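You operate a simulated robot arm through the tools that you are given. There is no shell and no other tool.

Carry out the task below with a simulated robot arm. There is one attempt and no reset: what you move stays moved.

## Task
Set the controls near the top of the pale table. At the end: the white switch is switched on; the green switch is switched on; the yellow dial is turned to free; the white speed dial is turned to mid; whatever was shut is shut again. Leave all else as you found it, and nothing knocked over.

It is judged by the outcome, as a careful person would: the job done as asked, and still so three seconds after it is handed in. It fails if anything else is knocked over, pushed out of place, dropped, spilled or broken.

## Robot
A 7-joint arm with a two-finger parallel gripper, fixed in place. Base frame: the origin is on the floor under the middle of its stand, x ahead of it, y to its left, z up; the work surface is at about z = 80. Lengths are in cm, angles in degrees, forces in N, time in s.
It reaches about 137.2 cm from its shoulder. Its first joint turns from -149.0 to 149.0 degrees. Payload 3.43 kg.
The TCP is the grasp point between the finger pads, 3 cm short of the fingertips. In the tool frame z runs along the fingers and y along their closing line. The gripper opens to 9.4 cm. The fingers are 2.8 cm wide and 1 cm thick; the gripper's body (5 by 9.6 cm) begins 5.5 cm behind the TCP.
Orientation is that of the tool frame in the base frame, as a unit quaternion [w, x, y, z]. With the fingers straight down and closing along the base's y, the tool's x points along the base's -x, its y along +y and its z along -z.

## Interface
- The arm moves only by the tool move_arm. Its argument "deltas" is a list of rows, each a list of 3 entries, a list of its own where there are three numbers: the closure, from 0 (fully open) to 1 (shut), then the shift along the base's x, y, z in cm, then the turn, a rotation vector about the base's x, y, z in degrees. In form: [[grip, [tx, ty, tz], [ax, ay, az]], ...]. A call has 1 to 20 rows; each row shifts and turns the commanded pose from where the row before left it. Each row takes 0.2 s and may step no farther than 5 cm and 8.6 degrees from the row before; otherwise, or with a gripper value out of range, the whole call is refused. Where a pose cannot be reached the arm comes as near as it can. A force on the tool above 40 N (or 10 N above the force at the start of the call, whichever is more), or a blocked arm, ends the call early, and 0.2 s more pass. The fingers move at their own pace (about 4.5 cm/s each) and stop on an object; they squeeze with about 36 N. The grip force told is the motor's: it shows also when the fingers shut on nothing. Time passes only in rows, and 0.2 s behind the last, so rows that do not move let the fingers close. The reply holds the time, the measured pose of the TCP, the force on the tool along the base axes, the opening and the grip force, in the units named above and with some noise, with the torque about the TCP (base axes, N m) and any sound that the robot's microphone picked up.
- Cameras (640 x 400 px; columns grow to the right, rows downward): "scene" is fixed at [39.84, -50.01, 158.44]; the picture's right is [0.98, -0.20, 0.00], its down [-0.09, -0.44, -0.89] and it looks along [0.18, 0.88, -0.45] (base axes); focal length 324 px, centre (320, 200). "wrist" rides on the gripper at [7.6, 1.4, -10.3] in the tool frame; the picture's right is [-0.18, 0.98, 0.00], its down [-0.75, -0.14, -0.64] and it looks along [-0.63, -0.12, 0.77] (tool axes); focal length 243 px, centre (320, 200).
- capture(camera): a new picture of that camera. It takes no simulated time.
- locate(camera, pixels): for up to 12 pixels [column, row] of the newest picture of that camera ("zoom" is the newest enlarged one), the place [x, y, z] in the base frame of the surface seen there, good to about 0.3 cm. It takes no simulated time.
- enlarge(camera, box): a new picture of the part [left, top, right, bottom] of that camera's present view, enlarged. It takes no simulated time.
- close_job(): hands the job in; it is judged then, once.

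Leave the gripper open and the arm clear of the work at the hand-in unless told otherwise.

The tools are called after "Request:" by a JSON object that holds its "fn" and its "kwargs". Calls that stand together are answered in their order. move_arm: Moves the arm, as the interface text tells. Its arguments: {"type":"object","properties":{"deltas":{"type":"array","items":{"type":"array"}}},"required":["deltas"]} The other tools are called the same way: capture (camera) takes a picture; locate (camera, pixels) gives the place of the surface under pixels of a picture; enlarge (camera, box) takes an enlarged picture of a part of a camera's view; close_job () hands the job in.

At the start:

```text
t: 0.0
position: [40.13, 90.22, 112.74]
tcp_rot: [0.0, 0.0, 1.0, 0.0]
wrist_force: [-0.4, 0.0, 0.3]
ft_torque: [0.04, 0.02, 0.05]
finger_gap: 9.4
finger_force: 0.0
```

scene: 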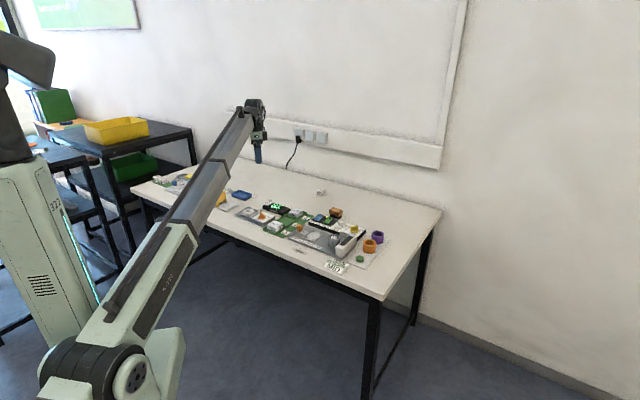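
wrist: 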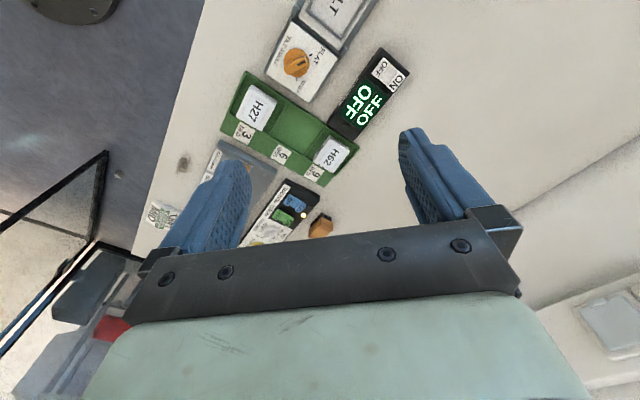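

I see a table with many small controls roughly at columns 150–390, rows 170–275 in the scene view. I'll enlarge parts of it to read them.

Request:
{"fn": "enlarge", "kwargs": {"camera": "scene", "box": [230, 180, 400, 286]}}

Request:
{"fn": "enlarge", "kwargs": {"camera": "scene", "box": [140, 160, 270, 241]}}

Request:
{"fn": "enlarge", "kwargs": {"camera": "wrist", "box": [140, 0, 440, 250]}}

```text
3.76 times, centred on (315, 233) of scene
```

zoom: 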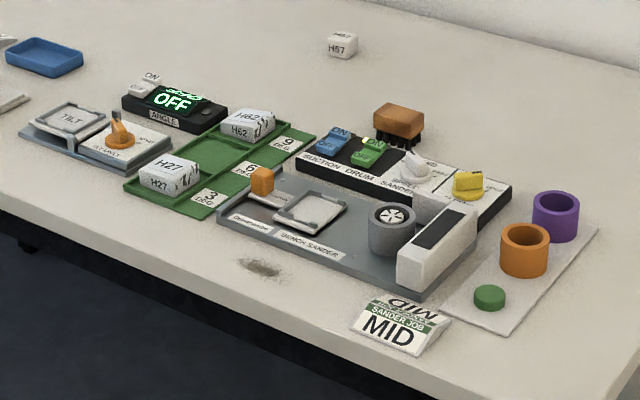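

```text
4.92 times, centred on (205, 200) of scene
```

zoom: 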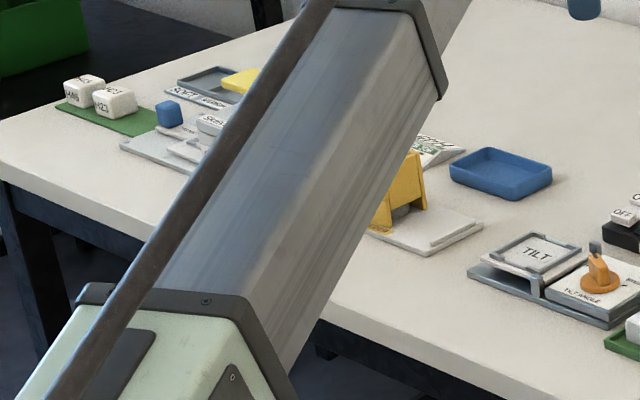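

```text
1.60 times, centred on (290, 125) of wrist
```

zoom: 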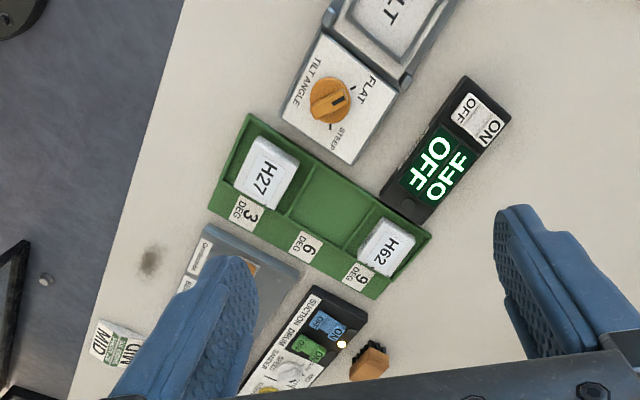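

I see a black "ANGLE" gauge with a white rocker (zoom 1), and a black panel with blue/green rockers, a white dial and a yellow dial. I'll zoom closer on each.

Request:
{"fn": "enlarge", "kwargs": {"camera": "scene", "box": [300, 205, 380, 255]}}

Request:
{"fn": "locate", "kwargs": {"camera": "zoom", "pixels": [[320, 200], [100, 100], [200, 100], [300, 130], [400, 100], [500, 150], [560, 170]]}}

Request:
{"fn": "enlarge", "kwargs": {"camera": "scene", "box": [255, 195, 305, 226]}}

```text
8.00 times, centred on (340, 230) of scene
```

zoom: 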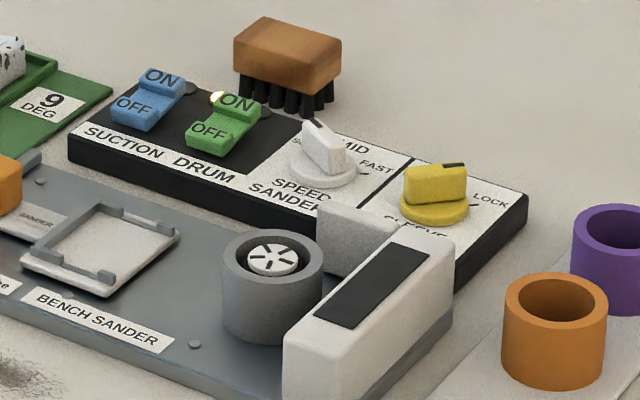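

```text
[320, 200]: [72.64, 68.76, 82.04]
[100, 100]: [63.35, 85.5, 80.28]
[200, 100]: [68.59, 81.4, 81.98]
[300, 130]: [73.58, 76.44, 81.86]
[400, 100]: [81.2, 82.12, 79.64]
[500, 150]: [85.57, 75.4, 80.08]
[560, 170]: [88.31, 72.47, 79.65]
```

```text
12.80 times, centred on (280, 210) of scene
```

zoom: 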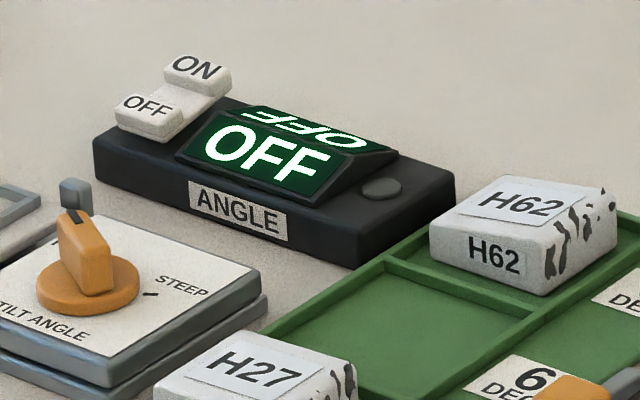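

The zooms read: white rocker on "ANGLE" gauge (display OFF), panel "SUCTION DRUM SANDER" with blue and green rockers, SPEED dial (SLOW/MID/FAST), yellow dial (…/LOCK). I'll move the arm to hover above so the wrist camera can view the panel at about (74,78,82).

Request:
{"fn": "move_arm", "kwargs": {"deltas": [[0, [3.8, -1.8, -1.5], [0, 0, 0]], [0, [3.8, -1.8, -1.5], [0, 0, 0]], [0, [3.8, -1.8, -1.5], [0, 0, 0]], [0, [3.8, -1.8, -1.5], [0, 0, 0]], [0, [3.8, -1.8, -1.5], [0, 0, 0]], [0, [0, 0, 0], [0, 0, 0]]]}}

Request:
{"fn": "capture", "kwargs": {"camera": "wrist"}}

Request:
{"fn": "capture", "kwargs": {"camera": "scene"}}

```text
t: 1.4
position: [59.34, 81.47, 105.07]
tcp_rot: [0.0, -0.001, 1.0, 0.0]
wrist_force: [0.4, 0.6, 0.9]
ft_torque: [0.02, -0.01, 0.02]
finger_gap: 9.4
finger_force: 0.1
```

```text
taken
```

wrist: 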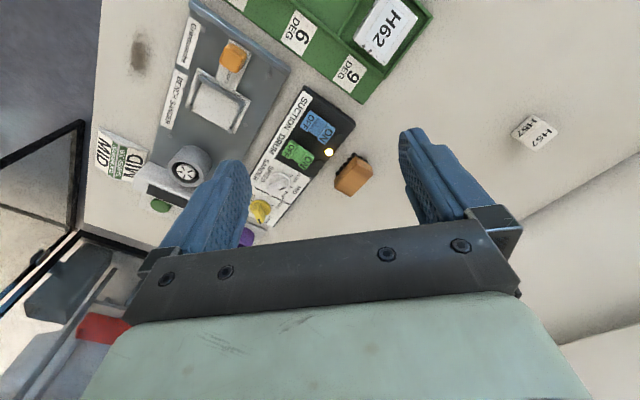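

```text
taken
```

scene: 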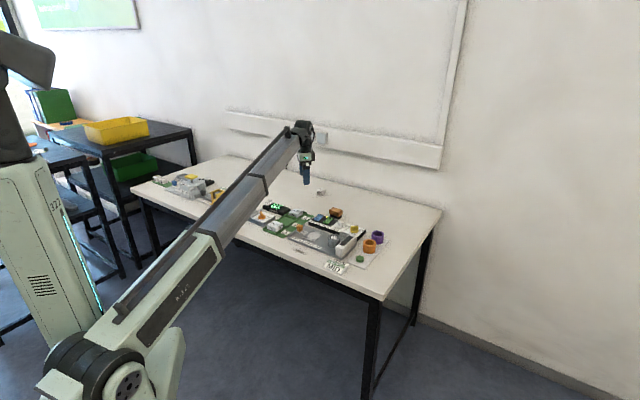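

The panel now shows at roughly columns 235–355, rows 85–230 in the wrist view. I'll enlarge and locate its features.

Request:
{"fn": "enlarge", "kwargs": {"camera": "wrist", "box": [230, 80, 374, 240]}}

Request:
{"fn": "enlarge", "kwargs": {"camera": "scene", "box": [140, 160, 270, 241]}}

```text
2.50 times, centred on (302, 160) of wrist
```

zoom: 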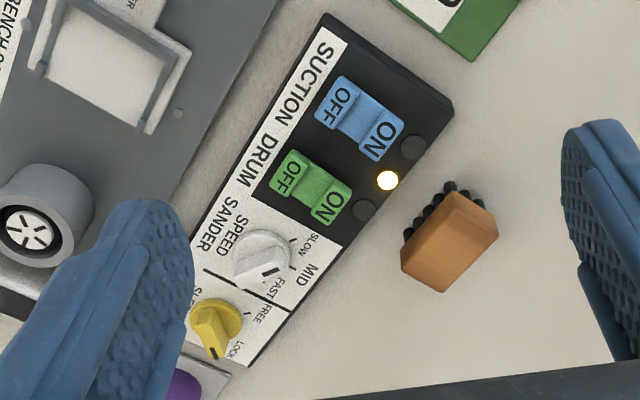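

```text
4.92 times, centred on (205, 200) of scene
```

zoom: 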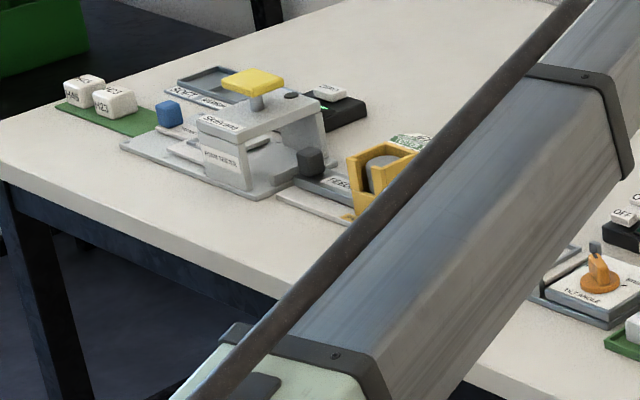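

There is also another group of equipment at the left end of the table with another black box carrying a white rocker (zoom ~(330,95)). I'll examine both areas; first a tighter zoom on the panel dials.

Request:
{"fn": "enlarge", "kwargs": {"camera": "wrist", "box": [256, 120, 320, 160]}}

Request:
{"fn": "enlarge", "kwargs": {"camera": "wrist", "box": [240, 165, 310, 230]}}

Request:
{"fn": "enlarge", "kwargs": {"camera": "wrist", "box": [230, 80, 374, 240]}}

Request:
{"fn": "locate", "kwargs": {"camera": "zoom", "pixels": [[326, 18], [448, 100], [248, 362], [337, 100], [383, 140], [287, 180], [330, 208], [264, 250], [215, 320], [412, 147], [387, 181], [364, 210]]}}

```text
10.00 times, centred on (288, 140) of wrist
```

zoom: 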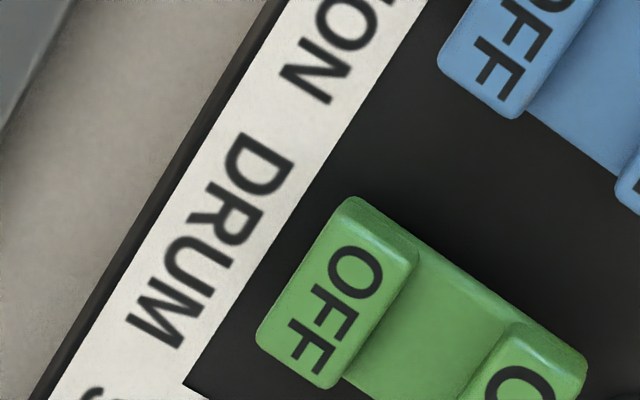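

```text
6.15 times, centred on (275, 198) of wrist
```

zoom: 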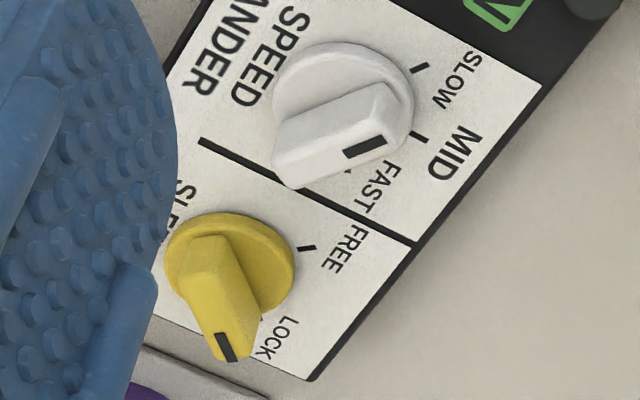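

```text
2.50 times, centred on (302, 160) of wrist
```

zoom: 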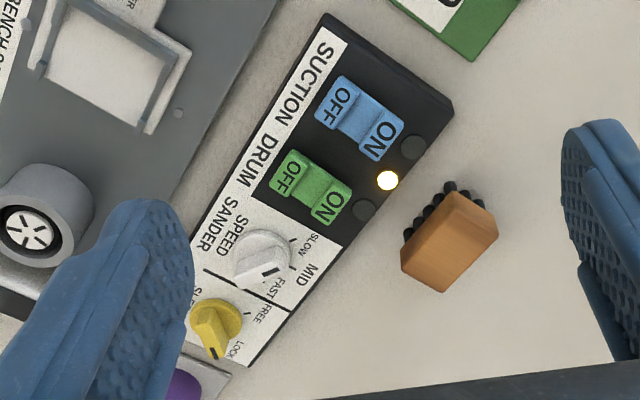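

```text
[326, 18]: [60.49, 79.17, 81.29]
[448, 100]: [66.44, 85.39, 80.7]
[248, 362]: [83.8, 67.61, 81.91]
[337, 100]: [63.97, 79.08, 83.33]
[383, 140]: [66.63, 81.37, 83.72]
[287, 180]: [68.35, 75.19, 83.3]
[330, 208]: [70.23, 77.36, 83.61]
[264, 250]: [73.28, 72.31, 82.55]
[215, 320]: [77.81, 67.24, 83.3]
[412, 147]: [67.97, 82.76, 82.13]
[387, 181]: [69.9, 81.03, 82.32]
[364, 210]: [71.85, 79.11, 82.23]
```

Panel read: blue and green rockers show ON end raised (off); white SPEED dial marker is toward SLOW; yellow dial marker toward LOCK. Now I'll look at the left-end equipment: move back and to the left with the wrist camera.

Request:
{"fn": "move_arm", "kwargs": {"deltas": [[0, [-4, 2, 2], [0, 0, 0]], [0, [-4, 2, 1], [0, 0, 0]], [0, [-4.2, 2, 1], [0, 0, 0]], [0, [-4.2, 2, 1], [0, 0, 0]], [0, [-4.2, 2, 1], [0, 0, 0]], [0, [-4.2, 2, 1], [0, 0, 0]], [0, [-4.2, 2, 1], [0, 0, 0]], [0, [-4.2, 2, 0], [0, 0, 0]], [0, [-4.2, 2, 0], [0, 0, 0]], [0, [-4.2, 2, 0], [0, 0, 0]], [0, [0, 0, 0], [0, 0, 0]]]}}

Request:
{"fn": "capture", "kwargs": {"camera": "wrist"}}

Request:
{"fn": "capture", "kwargs": {"camera": "scene"}}

```text
t: 3.8
position: [17.44, 101.05, 113.17]
tcp_rot: [0.0, 0.0, 1.0, 0.0]
wrist_force: [0.0, 0.5, 0.1]
ft_torque: [-0.01, 0.0, 0.01]
finger_gap: 9.4
finger_force: 0.2
```

```text
taken
```

wrist: 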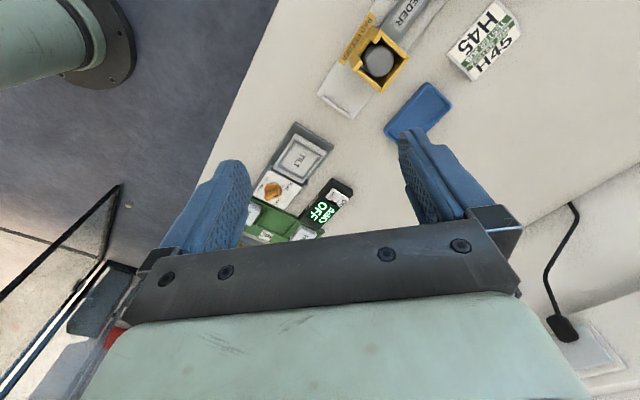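

```text
taken
```

scene: 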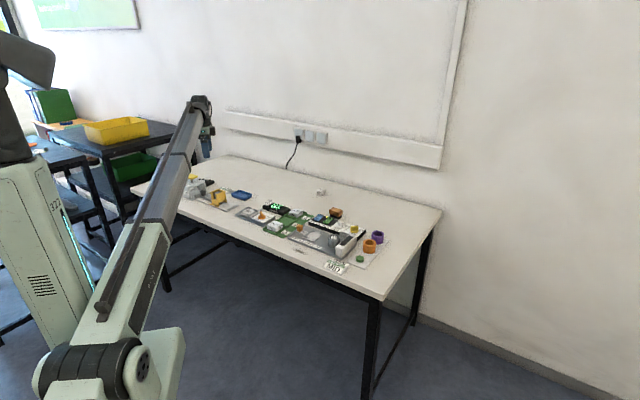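

I still need to see farther left. I'll continue along the table to about x = -8.

Request:
{"fn": "move_arm", "kwargs": {"deltas": [[0, [-4.5, 1.5, 0.5], [0, 0, 0]], [0, [-4.5, 1.5, 0.5], [0, 0, 0]], [0, [-4.5, 1.5, 0], [0, 0, 0]], [0, [-4.5, 1.5, 0], [0, 0, 0]], [0, [-4.5, 1.5, 0], [0, 0, 0]], [0, [-4.5, 1.5, 0], [0, 0, 0]], [0, [0, 0, 0], [0, 0, 0]]]}}

Request:
{"fn": "capture", "kwargs": {"camera": "wrist"}}

Request:
{"fn": "enlarge", "kwargs": {"camera": "scene", "box": [140, 160, 270, 241]}}

```text
t: 5.4
position: [-9.19, 110.74, 114.41]
tcp_rot: [0.001, 0.0, 1.0, 0.0]
wrist_force: [-0.4, 0.8, -0.1]
ft_torque: [0.01, -0.02, 0.02]
finger_gap: 9.4
finger_force: 0.0
```

```text
taken
```

wrist: 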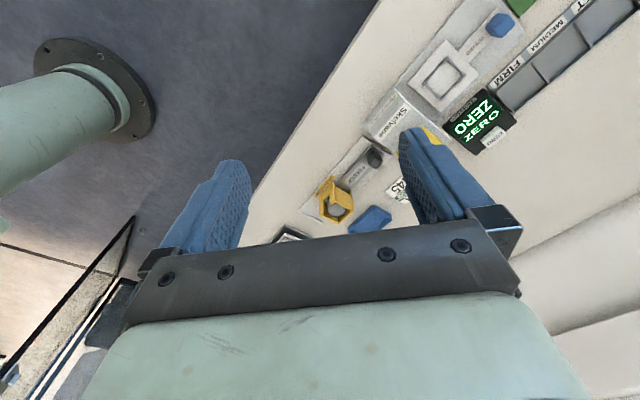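

```text
4.92 times, centred on (205, 200) of scene
```

zoom: 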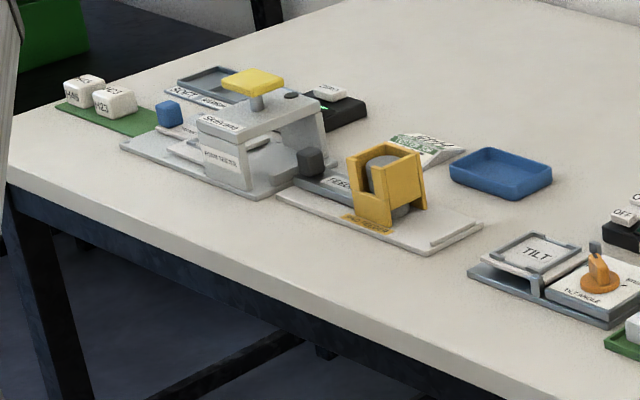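

Request:
{"fn": "enlarge", "kwargs": {"camera": "wrist", "box": [350, 0, 640, 190]}}

Request:
{"fn": "enlarge", "kwargs": {"camera": "scene", "box": [280, 115, 360, 165]}}

Request:
{"fn": "enlarge", "kwargs": {"camera": "scene", "box": [170, 170, 240, 215]}}

```text
2.11 times, centred on (495, 95) of wrist
```

zoom: 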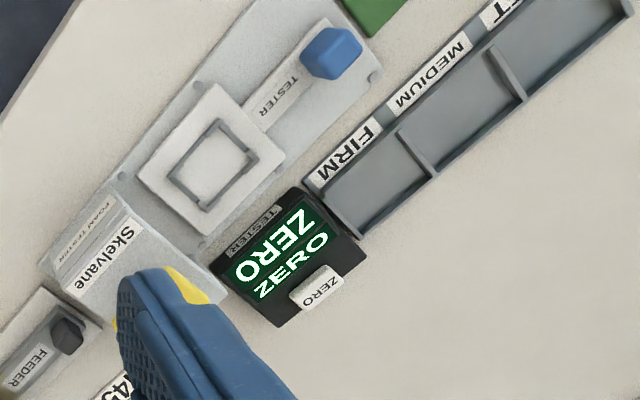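

```text
8.00 times, centred on (320, 140) of scene
```

zoom: 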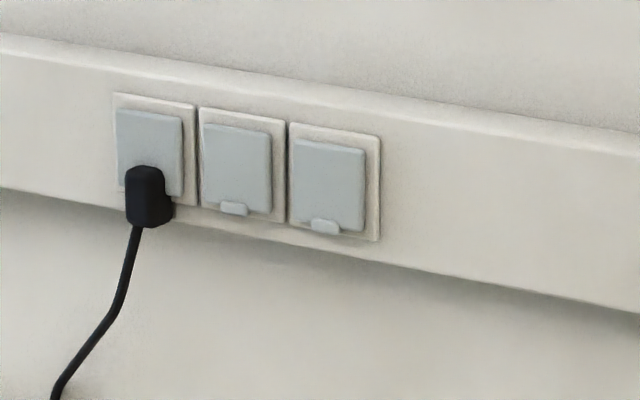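

```text
8.89 times, centred on (205, 192) of scene
```

zoom: 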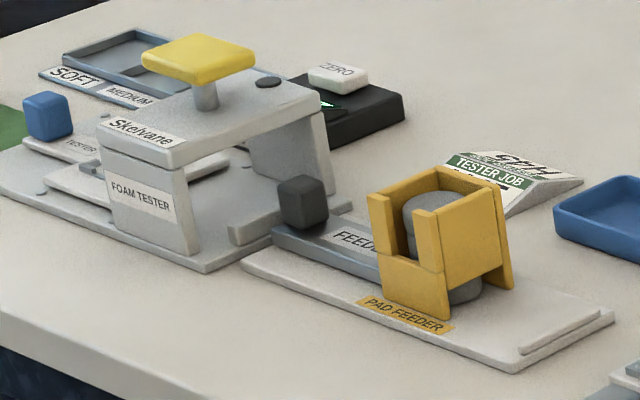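

The left unit's white key is a "ZERO" push button, not an on/off switch, so the white ON/OFF rocker on the ANGLE gauge is the target. I'll locate its parts from the scene view (zoom on 255–305, 195–226).

Request:
{"fn": "enlarge", "kwargs": {"camera": "scene", "box": [255, 195, 305, 226]}}

Request:
{"fn": "locate", "kwargs": {"camera": "zoom", "pixels": [[195, 68], [148, 104], [180, 100], [100, 140], [362, 260], [450, 180], [235, 220], [380, 188], [80, 220], [300, 145]]}}

```text
12.80 times, centred on (280, 210) of scene
```

zoom: 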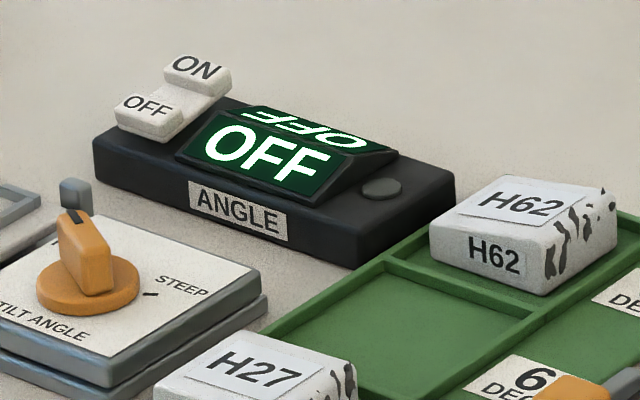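

```text
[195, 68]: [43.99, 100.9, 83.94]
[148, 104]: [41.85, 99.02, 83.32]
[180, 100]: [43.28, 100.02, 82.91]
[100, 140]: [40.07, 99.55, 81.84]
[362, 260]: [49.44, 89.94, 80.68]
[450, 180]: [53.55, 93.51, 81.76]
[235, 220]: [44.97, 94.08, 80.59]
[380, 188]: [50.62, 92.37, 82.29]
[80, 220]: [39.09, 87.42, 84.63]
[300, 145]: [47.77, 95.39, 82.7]
```

The white rocker's ON pad is at about (44.0,100.9,83.9), OFF pad (41.9,99.0,83.3); everything is rotated 45° in base. I'll move to in front of the gauge and turn the tool +45° about z so the wrist camera views it from the front.

Request:
{"fn": "move_arm", "kwargs": {"deltas": [[0, [3.77, -1.48, 0], [0, 0, 0]], [0, [3.77, -1.48, 0], [0, 0, 7.5]], [0, [3.77, -1.48, 0], [0, 0, 7.5]], [0, [3.77, -1.48, -1], [0, 0, 7.5]], [0, [3.77, -1.48, -1], [0, 0, 7.5]], [0, [3.77, -1.48, -1], [0, 0, 7.5]], [0, [3.77, -1.48, -1], [0, 0, 7.5]], [0, [3.77, -1.48, -2], [0, 0, 0]], [0, [3.77, -1.48, -2], [0, 0, 0]], [0, [3.77, -1.48, -2], [0, 0, 0]], [0, [3.77, -1.48, -2], [0, 0, 0]], [0, [3.77, -1.48, -2], [0, 0, 0]], [0, [0, 0, 0], [0, 0, 0]]]}}

Request:
{"fn": "capture", "kwargs": {"camera": "wrist"}}

Request:
{"fn": "capture", "kwargs": {"camera": "scene"}}

```text
t: 8.2
position: [35.63, 92.02, 100.29]
tcp_rot: [0.0, -0.382, 0.924, -0.001]
wrist_force: [0.5, 0.0, 0.2]
ft_torque: [-0.02, -0.01, -0.02]
finger_gap: 9.38
finger_force: 0.1
```

```text
taken
```

wrist: 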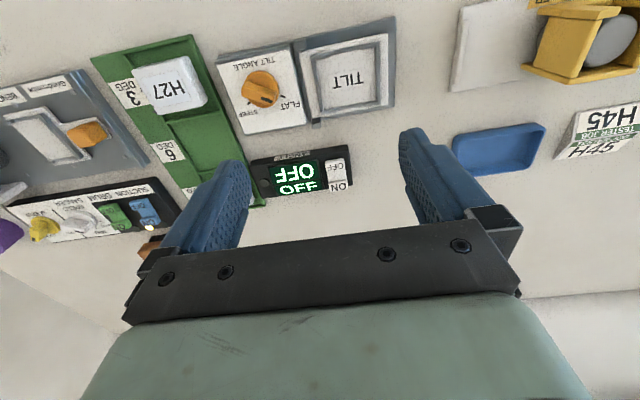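

```text
taken
```

scene: 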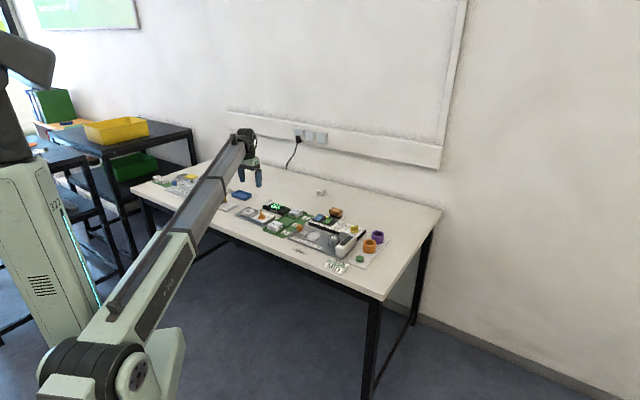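

The gauge is right at centre (rocker ~ (337,175)). I'll enlarge and locate.

Request:
{"fn": "enlarge", "kwargs": {"camera": "wrist", "box": [248, 140, 360, 210]}}

Request:
{"fn": "locate", "kwargs": {"camera": "zoom", "pixels": [[510, 270], [490, 160], [505, 215], [445, 265], [555, 260], [510, 292], [470, 115], [585, 230], [400, 210], [300, 200], [610, 180], [430, 180]]}}

```text
5.71 times, centred on (304, 175) of wrist
```

zoom: 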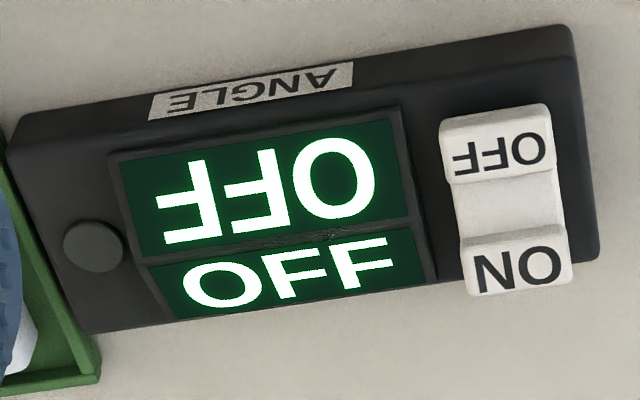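

```text
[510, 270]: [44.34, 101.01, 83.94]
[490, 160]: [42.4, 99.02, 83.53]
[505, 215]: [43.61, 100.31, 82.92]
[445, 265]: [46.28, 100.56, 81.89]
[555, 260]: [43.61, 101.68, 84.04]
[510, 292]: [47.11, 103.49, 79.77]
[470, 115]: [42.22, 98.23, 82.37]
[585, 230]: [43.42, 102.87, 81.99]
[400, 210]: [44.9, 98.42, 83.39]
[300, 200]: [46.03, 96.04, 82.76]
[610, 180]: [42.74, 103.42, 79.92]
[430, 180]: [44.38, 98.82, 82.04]
```

The rocker centre is ~(43.3,100.0), ON pad ~(44.3,101.0,83.9). Next I'll close the fingers and move above the ON pad at a safe height (TCP z≈92, tips ≈89), checking the reading.

Request:
{"fn": "move_arm", "kwargs": {"deltas": [[1, [0, 0, 0], [0, 0, 0]], [1, [0, 0, 0], [0, 0, 0]], [1, [0, 0, 0], [0, 0, 0]], [1, [0, 0, 0], [0, 0, 0]], [1, [0, 0, 0], [0, 0, 0]], [1, [0, 0, 0], [0, 0, 0]]]}}

```text
t: 9.6
position: [35.45, 92.12, 100.32]
tcp_rot: [0.0, -0.383, 0.924, 0.0]
wrist_force: [-0.1, 0.7, 0.3]
ft_torque: [0.01, 0.01, -0.01]
finger_gap: 0.01
finger_force: 26.2
```

Fingers are closed; pose steady near (35.5,92.1,100.3). Moving above the ON pad.

Request:
{"fn": "move_arm", "kwargs": {"deltas": [[1, [2.27, 2.3, 0], [0, 0, 0]], [1, [2.27, 2.3, 0], [0, 0, 0]], [1, [2.27, 2.3, -3], [0, 0, 0]], [1, [2.27, 2.3, -3], [0, 0, 0]], [1, [0, 0, -2], [0, 0, 0]], [1, [0, 0, 0], [0, 0, 0]]]}}

Request:
{"fn": "capture", "kwargs": {"camera": "wrist"}}

Request:
{"fn": "enlarge", "kwargs": {"camera": "scene", "box": [230, 170, 310, 220]}}

```text
t: 11.0
position: [44.77, 101.54, 92.13]
tcp_rot: [0.0, -0.383, 0.924, 0.001]
wrist_force: [0.5, -0.5, -0.6]
ft_torque: [-0.01, 0.0, 0.03]
finger_gap: 0.0
finger_force: 33.2
```

```text
taken
```

wrist: 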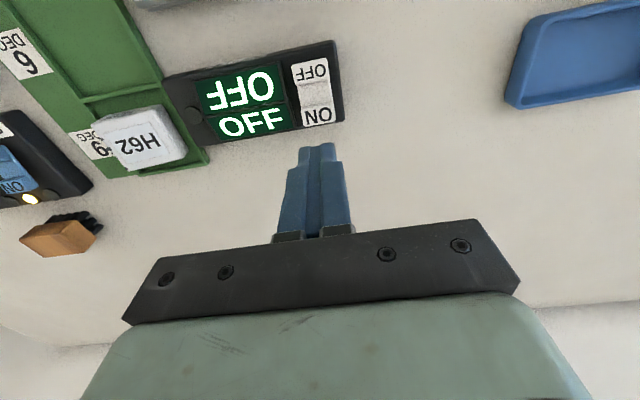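

```text
8.00 times, centred on (270, 195) of scene
```

zoom: 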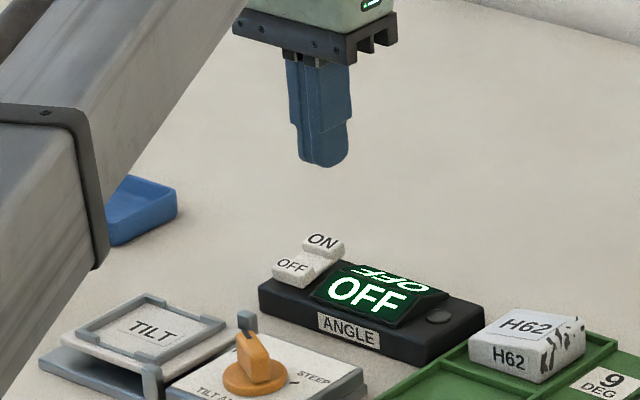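

Tips at z≈89, ON pad visible at (318,115) in the wrist view. I'll re-locate the pad from this view before descending.

Request:
{"fn": "enlarge", "kwargs": {"camera": "wrist", "box": [264, 40, 360, 160]}}

Request:
{"fn": "locate", "kwargs": {"camera": "wrist", "pixels": [[318, 116], [312, 73], [305, 118], [331, 113], [317, 92], [318, 126], [314, 158], [327, 150]]}}

```text
3.33 times, centred on (312, 100) of wrist
```

zoom: 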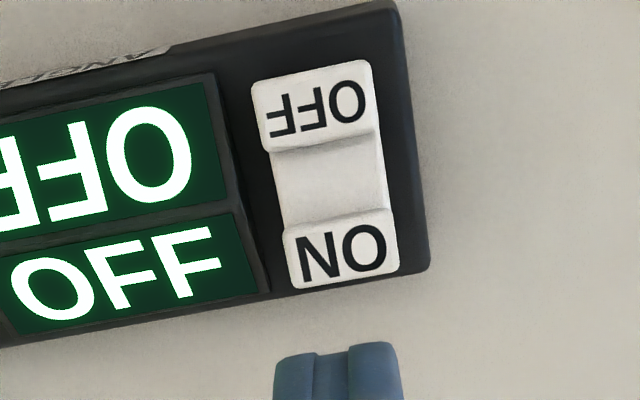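

```text
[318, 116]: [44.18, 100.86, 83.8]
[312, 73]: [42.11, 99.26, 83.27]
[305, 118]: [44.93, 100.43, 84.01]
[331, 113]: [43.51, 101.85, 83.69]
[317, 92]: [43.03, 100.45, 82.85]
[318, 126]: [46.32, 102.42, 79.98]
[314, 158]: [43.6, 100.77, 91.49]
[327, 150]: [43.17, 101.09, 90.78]
```

Aligned well with the ON pad (~(44.2,101.0,83.8)). Descend to just above, then press in small steps.

Request:
{"fn": "move_arm", "kwargs": {"deltas": [[1, [-0.1, -0.1, -2.5], [0, 0, 0]], [1, [0, 0, -2], [0, 0, 0]], [1, [0, 0, -0.5], [0, 0, 0]], [1, [0, 0, -0.3], [0, 0, 0]], [1, [0, 0, -0.2], [0, 0, 0]]]}}

Request:
{"fn": "capture", "kwargs": {"camera": "wrist"}}

```text
t: 12.2
position: [44.81, 101.62, 86.85]
tcp_rot: [-0.001, -0.382, 0.924, 0.0]
wrist_force: [2.3, 1.0, 3.6]
ft_torque: [0.09, -0.19, -0.03]
finger_gap: 0.0
finger_force: 33.2
```

```text
taken
```

wrist: 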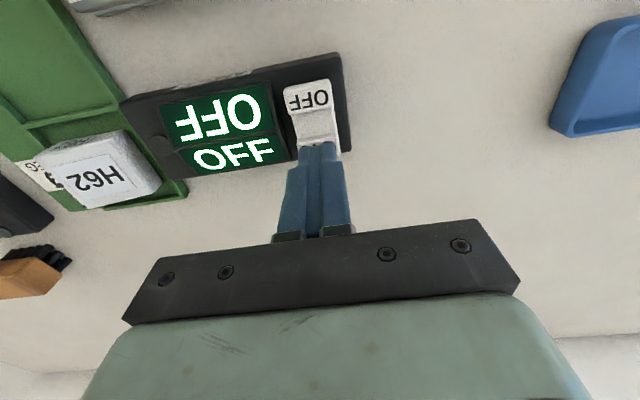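

Contact started (3.6 N, tip z≈83.85). Pressing further in small steps.

Request:
{"fn": "move_arm", "kwargs": {"deltas": [[1, [0, 0, -0.2], [0, 0, 0]], [1, [0, 0, -0.2], [0, 0, 0]], [1, [0, 0, 0], [0, 0, 0]]]}}

Request:
{"fn": "capture", "kwargs": {"camera": "wrist"}}

```text
t: 13.0
position: [44.79, 101.58, 86.48]
tcp_rot: [0.001, -0.383, 0.924, 0.001]
wrist_force: [4.1, 8.4, 18.5]
ft_torque: [0.03, -0.02, -0.03]
finger_gap: 0.01
finger_force: 33.2
```

```text
taken
```

wrist: 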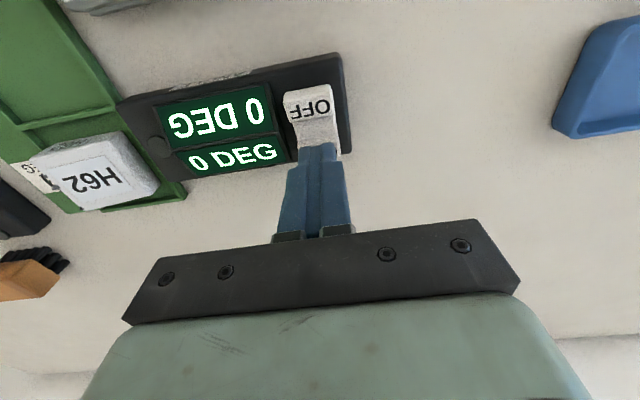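

The display changed to "0 DEG" — switched on. Raising straight up and verifying it latches.

Request:
{"fn": "move_arm", "kwargs": {"deltas": [[1, [0, 0, 0.6], [0, 0, 0]], [1, [0, 0, 2], [0, 0, 0]], [1, [0, 0, 4], [0, 0, 0]], [1, [0, 0, 5], [0, 0, 0]], [1, [0, 0, 0], [0, 0, 0]]]}}

Request:
{"fn": "capture", "kwargs": {"camera": "wrist"}}

Request:
{"fn": "enlarge", "kwargs": {"camera": "scene", "box": [230, 170, 310, 220]}}

```text
t: 14.2
position: [44.63, 101.98, 97.86]
tcp_rot: [0.0, -0.382, 0.924, -0.001]
wrist_force: [1.2, -0.8, 0.4]
ft_torque: [-0.03, -0.02, 0.02]
finger_gap: 0.0
finger_force: 33.0
```

```text
taken
```

wrist: 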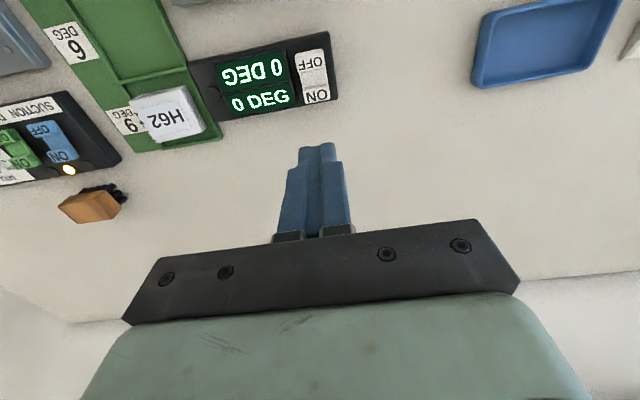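

```text
8.00 times, centred on (270, 195) of scene
```

zoom: 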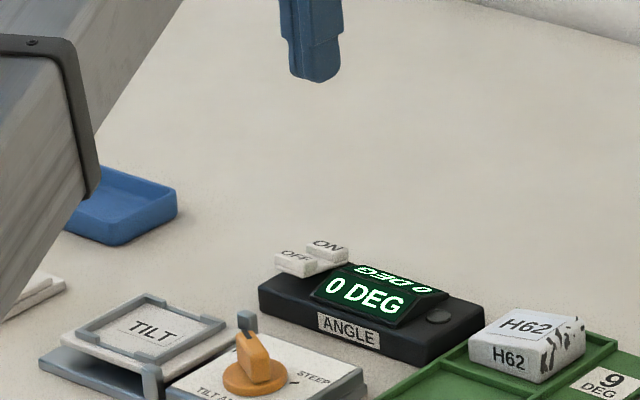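

White switch is on and latched; gauge hasn't moved. Next: hover above the green rocker's ON pad (~(70.2,77.4,83.6)), with the fingers closed.

Request:
{"fn": "move_arm", "kwargs": {"deltas": [[1, [3.25, -3.05, 0], [0, 0, 0]], [1, [3.25, -3.05, 0], [0, 0, 0]], [1, [3.25, -3.05, 0], [0, 0, 0]], [1, [3.25, -3.05, 0], [0, 0, 0]], [1, [3.25, -3.05, 0], [0, 0, 0]], [1, [3.25, -3.05, 0], [0, 0, 0]], [1, [3.25, -3.05, -1.5], [0, 0, 0]], [1, [3.25, -3.05, -2], [0, 0, 0]], [1, [0, 0, 0], [0, 0, 0]], [1, [0, 0, 0], [0, 0, 0]]]}}

Request:
{"fn": "capture", "kwargs": {"camera": "wrist"}}

Request:
{"fn": "enlarge", "kwargs": {"camera": "wrist", "box": [240, 40, 400, 160]}}

```text
t: 16.4
position: [70.35, 76.87, 94.51]
tcp_rot: [0.001, -0.383, 0.924, 0.001]
wrist_force: [-0.4, 0.1, 0.2]
ft_torque: [0.02, -0.02, 0.02]
finger_gap: 0.05
finger_force: 32.5
```

```text
taken
```

wrist: 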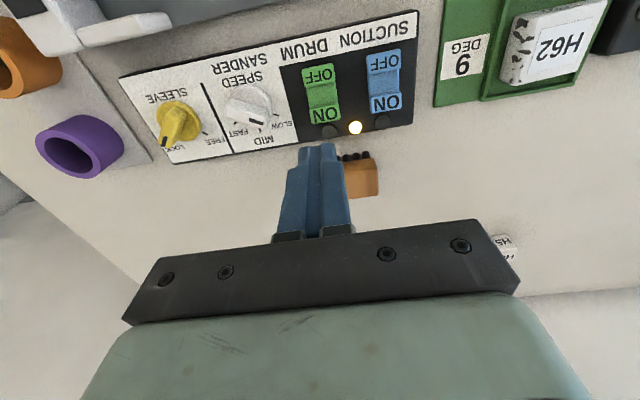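

```text
3.33 times, centred on (320, 100) of wrist
```

zoom: 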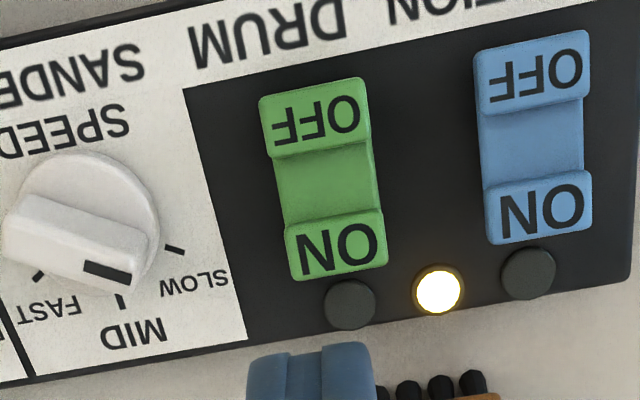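

Clear view: green rocker at zoom (325,180), white dial marker at SLOW side. Locating green rocker and dial features.

Request:
{"fn": "locate", "kwargs": {"camera": "zoom", "pixels": [[337, 247], [315, 118], [325, 190], [300, 250], [375, 243], [350, 304], [438, 290], [320, 370]]}}

Request:
{"fn": "enlarge", "kwargs": {"camera": "wrist", "box": [140, 60, 310, 170]}}

Request:
{"fn": "locate", "kwargs": {"camera": "zoom", "pixels": [[568, 238], [520, 285], [440, 260], [400, 170], [505, 195], [480, 230], [330, 210], [260, 265], [245, 275], [110, 160], [150, 310], [90, 325]]}}

```text
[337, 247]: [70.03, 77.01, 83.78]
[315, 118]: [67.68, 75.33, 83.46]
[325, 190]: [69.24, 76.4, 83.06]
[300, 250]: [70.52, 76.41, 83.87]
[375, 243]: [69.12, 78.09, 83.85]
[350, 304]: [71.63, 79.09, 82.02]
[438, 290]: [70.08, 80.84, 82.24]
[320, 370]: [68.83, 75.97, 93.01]
```

```text
3.64 times, centred on (225, 115) of wrist
```

zoom: 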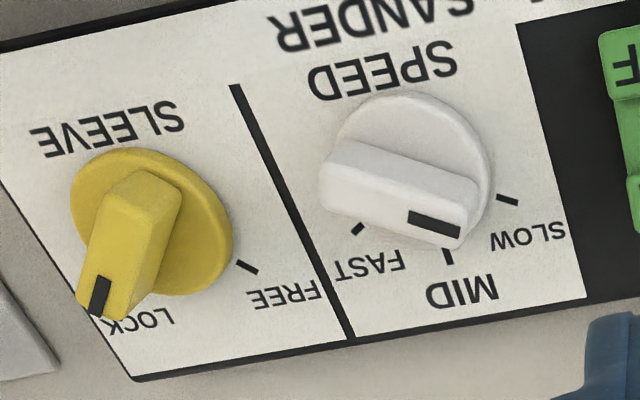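

```text
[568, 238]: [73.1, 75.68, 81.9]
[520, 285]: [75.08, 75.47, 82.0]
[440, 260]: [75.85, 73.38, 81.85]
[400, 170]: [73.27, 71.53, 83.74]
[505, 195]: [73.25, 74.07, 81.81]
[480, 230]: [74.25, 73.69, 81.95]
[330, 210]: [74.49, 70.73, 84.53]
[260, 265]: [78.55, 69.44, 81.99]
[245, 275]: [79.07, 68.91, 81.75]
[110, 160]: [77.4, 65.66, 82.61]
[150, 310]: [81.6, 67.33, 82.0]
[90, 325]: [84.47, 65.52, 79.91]
```

Now align: I need ~0.5 cm toward the blue side (−u) and slightly further back. Descend to about 1 cm above the green ON pad and check.

Request:
{"fn": "move_arm", "kwargs": {"deltas": [[1, [-0.1, 0.6, -2], [0, 0, 0]], [1, [0, 0, -2.5], [0, 0, 0]], [1, [0, 0, -2], [0, 0, 0]], [1, [0, 0, 0], [0, 0, 0]]]}}

Request:
{"fn": "capture", "kwargs": {"camera": "wrist"}}

Request:
{"fn": "enlarge", "kwargs": {"camera": "wrist", "box": [240, 60, 400, 160]}}

Request:
{"fn": "enlarge", "kwargs": {"camera": "scene", "box": [290, 195, 370, 245]}}

```text
t: 17.4
position: [70.53, 77.76, 87.93]
tcp_rot: [0.0, -0.383, 0.924, 0.0]
wrist_force: [0.0, 0.0, 0.2]
ft_torque: [-0.01, 0.0, -0.01]
finger_gap: 0.02
finger_force: 33.5
```

```text
taken
```

wrist: 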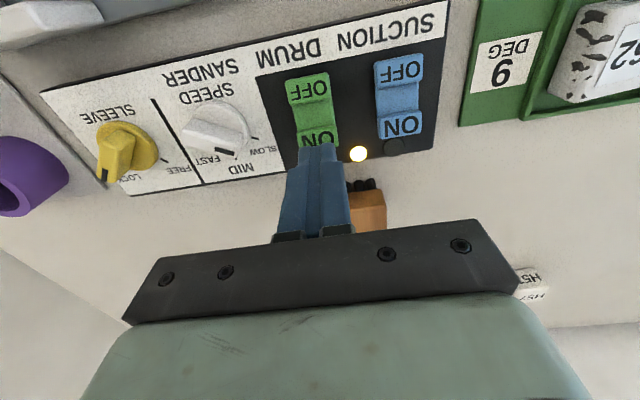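

```text
4.00 times, centred on (320, 110) of wrist
```

zoom: 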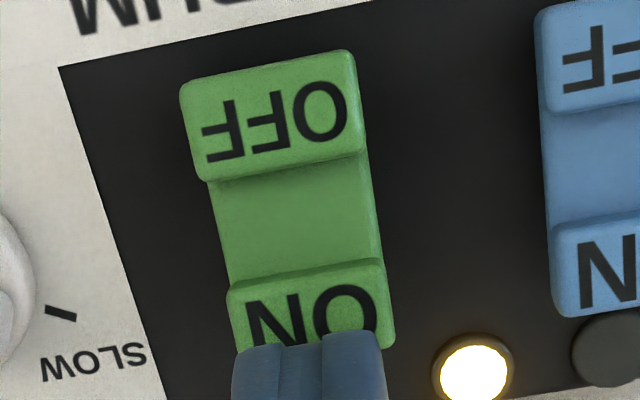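

```text
8.00 times, centred on (330, 220) of scene
```

zoom: 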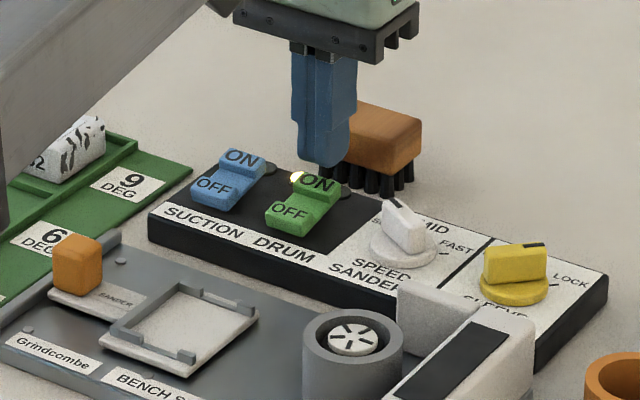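

Well aligned over the ON pad. I'll check the brush's distance quickly, since it sits just behind.

Request:
{"fn": "locate", "kwargs": {"camera": "wrist", "pixels": [[365, 200], [352, 192], [380, 196], [352, 184], [358, 224]]}}

Request:
{"fn": "locate", "kwargs": {"camera": "zoom", "pixels": [[326, 170], [355, 130], [380, 160], [350, 115], [415, 130], [350, 190], [410, 185]]}}

```text
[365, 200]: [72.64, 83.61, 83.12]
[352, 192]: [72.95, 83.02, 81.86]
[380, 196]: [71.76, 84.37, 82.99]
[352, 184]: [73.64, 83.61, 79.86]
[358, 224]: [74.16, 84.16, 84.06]
```

```text
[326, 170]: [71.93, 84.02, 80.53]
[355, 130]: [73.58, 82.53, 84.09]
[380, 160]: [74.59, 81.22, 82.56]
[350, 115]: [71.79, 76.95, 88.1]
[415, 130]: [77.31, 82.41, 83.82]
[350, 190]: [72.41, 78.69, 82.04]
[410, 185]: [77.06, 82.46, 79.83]
```

Brush is well clear. Pressing the green ON pad in small steps.

Request:
{"fn": "move_arm", "kwargs": {"deltas": [[1, [0, 0, -0.6], [0, 0, 0]], [1, [0, 0, -0.3], [0, 0, 0]], [1, [0, 0, -0.2], [0, 0, 0]], [1, [0, 0, -0.2], [0, 0, 0]], [1, [0, 0, -0.15], [0, 0, 0]], [1, [0, 0, 0], [0, 0, 0]]]}}

Request:
{"fn": "capture", "kwargs": {"camera": "wrist"}}

Request:
{"fn": "enlarge", "kwargs": {"camera": "wrist", "box": [240, 60, 400, 160]}}

```text
t: 18.8
position: [70.49, 77.7, 86.55]
tcp_rot: [0.0, -0.383, 0.924, 0.0]
wrist_force: [-0.9, -0.9, 3.1]
ft_torque: [-0.02, 0.09, -0.01]
finger_gap: 0.02
finger_force: 33.1
```

```text
taken
```

wrist: 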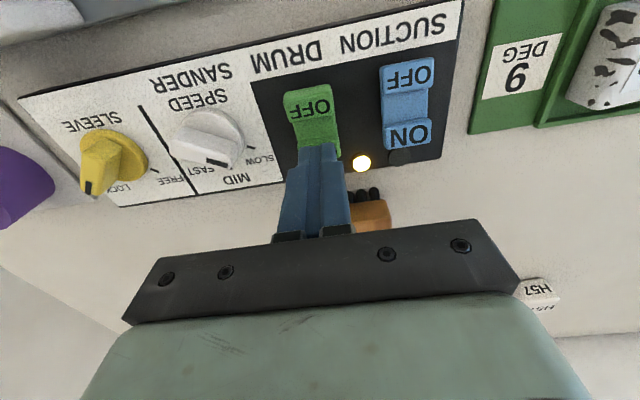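

```text
4.00 times, centred on (320, 110) of wrist
```

zoom: 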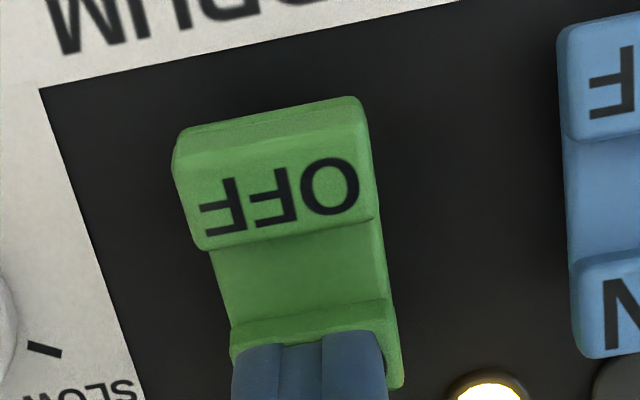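

OFF end has risen; force still small (3.1 N). One more slight press to ensure it's seated, then raise.

Request:
{"fn": "move_arm", "kwargs": {"deltas": [[1, [0, 0, -0.15], [0, 0, 0]], [1, [0, 0, 0], [0, 0, 0]]]}}

```text
t: 19.4
position: [70.58, 77.81, 86.55]
tcp_rot: [-0.001, -0.383, 0.924, 0.0]
wrist_force: [-1.9, -4.5, 12.4]
ft_torque: [-0.22, 0.21, 0.08]
finger_gap: 0.0
finger_force: 33.3
```

Force rose to 12 N with no more travel, so it is at its stop. Raising straight up and checking.

Request:
{"fn": "move_arm", "kwargs": {"deltas": [[1, [0, 0, 0.6], [0, 0, 0]], [1, [0, 0, 2], [0, 0, 0]], [1, [0, 0, 4], [0, 0, 0]], [1, [0, 0, 4], [0, 0, 0]], [1, [0, 0, 0], [0, 0, 0]]]}}

Request:
{"fn": "capture", "kwargs": {"camera": "wrist"}}

Request:
{"fn": "enlarge", "kwargs": {"camera": "scene", "box": [300, 205, 380, 255]}}

Request:
{"fn": "enlarge", "kwargs": {"camera": "wrist", "box": [140, 50, 420, 170]}}

```text
t: 20.6
position: [70.66, 77.59, 97.0]
tcp_rot: [-0.001, -0.383, 0.924, 0.0]
wrist_force: [0.8, 0.5, -0.4]
ft_torque: [0.0, 0.02, -0.02]
finger_gap: 0.0
finger_force: 32.5
```

```text
taken
```

wrist: 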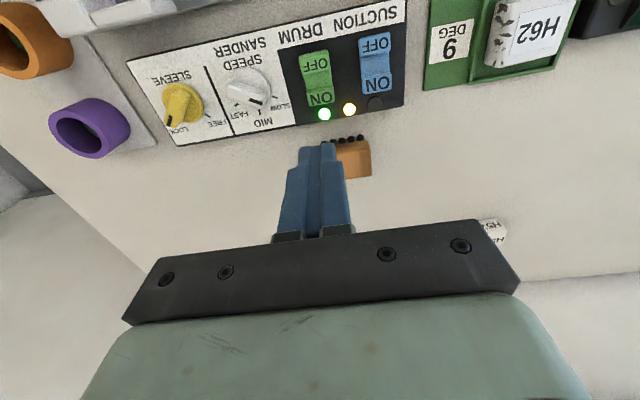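

```text
8.00 times, centred on (340, 230) of scene
```

zoom: 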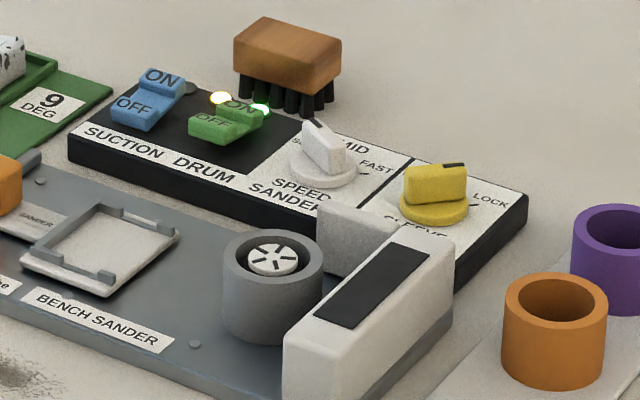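

```text
2.29 times, centred on (280, 110) of wrist
```

zoom: 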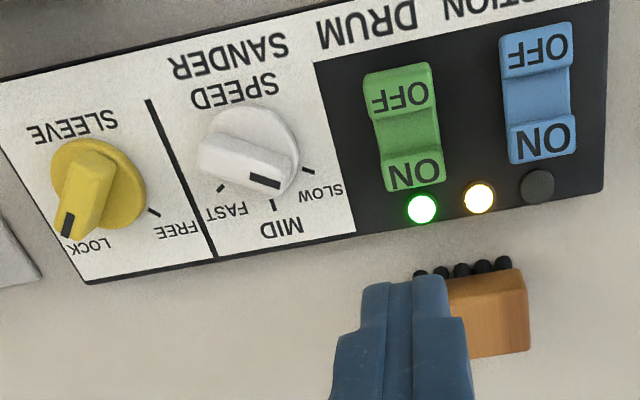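

Green switch on: its green lamp lit, blue untouched. Now the dials — hover over the white dial (~(73.8,71.5)) for a close view.

Request:
{"fn": "move_arm", "kwargs": {"deltas": [[1, [1.5, -2.8, 0], [0, 0, 0]], [1, [1.5, -2.8, 0], [0, 0, 0]], [1, [0, 0, -1], [0, 0, 0]], [1, [0, 0, 0], [0, 0, 0]]]}}

Request:
{"fn": "capture", "kwargs": {"camera": "wrist"}}

Request:
{"fn": "enlarge", "kwargs": {"camera": "wrist", "box": [200, 50, 380, 160]}}

```text
t: 21.6
position: [73.73, 72.29, 95.88]
tcp_rot: [-0.001, -0.383, 0.924, 0.0]
wrist_force: [0.5, 0.3, 0.2]
ft_torque: [-0.03, 0.01, 0.0]
finger_gap: 0.01
finger_force: 32.2
```

```text
taken
```

wrist: 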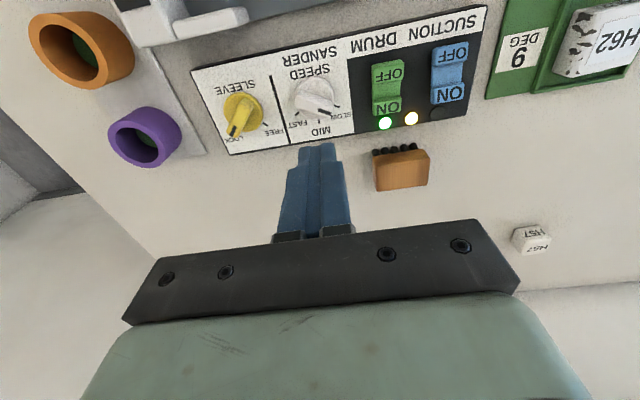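

```text
3.56 times, centred on (290, 105) of wrist
```

zoom: 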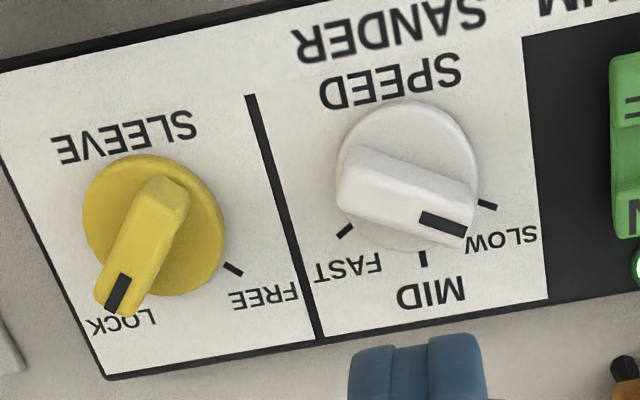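

Request:
{"fn": "locate", "kwargs": {"camera": "zoom", "pixels": [[486, 205], [422, 260], [345, 230], [440, 222], [360, 165], [458, 190], [345, 190], [425, 130], [455, 235], [404, 104], [472, 160], [341, 150]]}}

Request:
{"fn": "locate", "kwargs": {"camera": "zoom", "pixels": [[233, 268], [150, 185], [120, 290], [160, 180], [110, 255], [165, 240], [190, 165], [215, 205], [190, 290], [95, 190], [120, 160], [125, 310]]}}

```text
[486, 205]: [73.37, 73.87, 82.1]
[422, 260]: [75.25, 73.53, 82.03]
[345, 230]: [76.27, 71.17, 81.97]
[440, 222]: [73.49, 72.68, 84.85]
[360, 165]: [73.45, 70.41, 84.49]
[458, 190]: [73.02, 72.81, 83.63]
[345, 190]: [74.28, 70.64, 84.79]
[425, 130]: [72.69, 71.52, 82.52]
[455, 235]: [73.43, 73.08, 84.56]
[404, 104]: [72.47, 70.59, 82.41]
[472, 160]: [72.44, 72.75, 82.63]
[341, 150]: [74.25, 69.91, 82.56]
```

```text
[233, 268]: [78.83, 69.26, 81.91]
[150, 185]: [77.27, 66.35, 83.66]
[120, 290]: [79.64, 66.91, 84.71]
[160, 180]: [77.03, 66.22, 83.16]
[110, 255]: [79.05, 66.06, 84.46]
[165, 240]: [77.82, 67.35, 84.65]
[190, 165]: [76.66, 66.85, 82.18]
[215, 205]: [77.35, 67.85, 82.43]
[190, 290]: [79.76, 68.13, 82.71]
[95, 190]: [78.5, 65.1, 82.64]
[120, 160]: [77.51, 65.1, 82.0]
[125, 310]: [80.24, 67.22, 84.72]
```

White dial: disc centre ≈ (73.9,71.7), bar pointing at ≈104° (SLOW tick ≈104°, MID tick ≈45–53°). I'll check the height and place of the white sander housing near the panel front before choosing the grasp.

Request:
{"fn": "enlarge", "kwargs": {"camera": "scene", "box": [315, 215, 385, 262]}}

Request:
{"fn": "locate", "kwargs": {"camera": "zoom", "pixels": [[280, 200], [210, 170], [295, 180], [240, 185], [370, 150], [400, 210], [320, 270], [200, 250], [120, 180], [420, 110], [390, 130], [300, 150]]}}

```text
8.51 times, centred on (350, 238) of scene
```

zoom: 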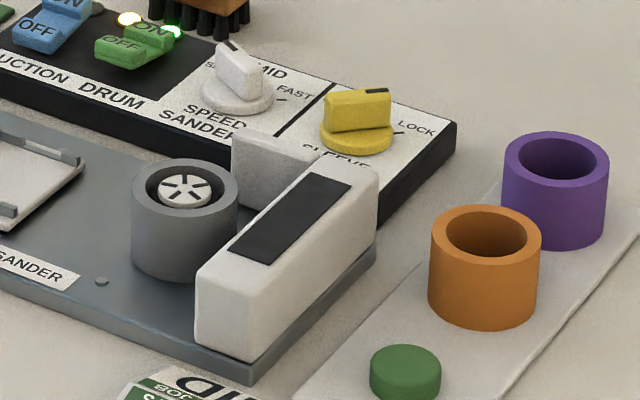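

```text
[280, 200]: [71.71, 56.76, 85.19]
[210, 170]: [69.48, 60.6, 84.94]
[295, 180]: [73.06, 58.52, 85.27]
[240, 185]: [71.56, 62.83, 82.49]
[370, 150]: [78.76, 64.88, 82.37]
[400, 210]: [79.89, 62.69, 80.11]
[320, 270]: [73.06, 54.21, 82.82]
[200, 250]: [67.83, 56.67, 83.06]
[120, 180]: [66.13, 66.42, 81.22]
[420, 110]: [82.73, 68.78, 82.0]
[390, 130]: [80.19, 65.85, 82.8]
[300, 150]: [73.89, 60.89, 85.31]
```

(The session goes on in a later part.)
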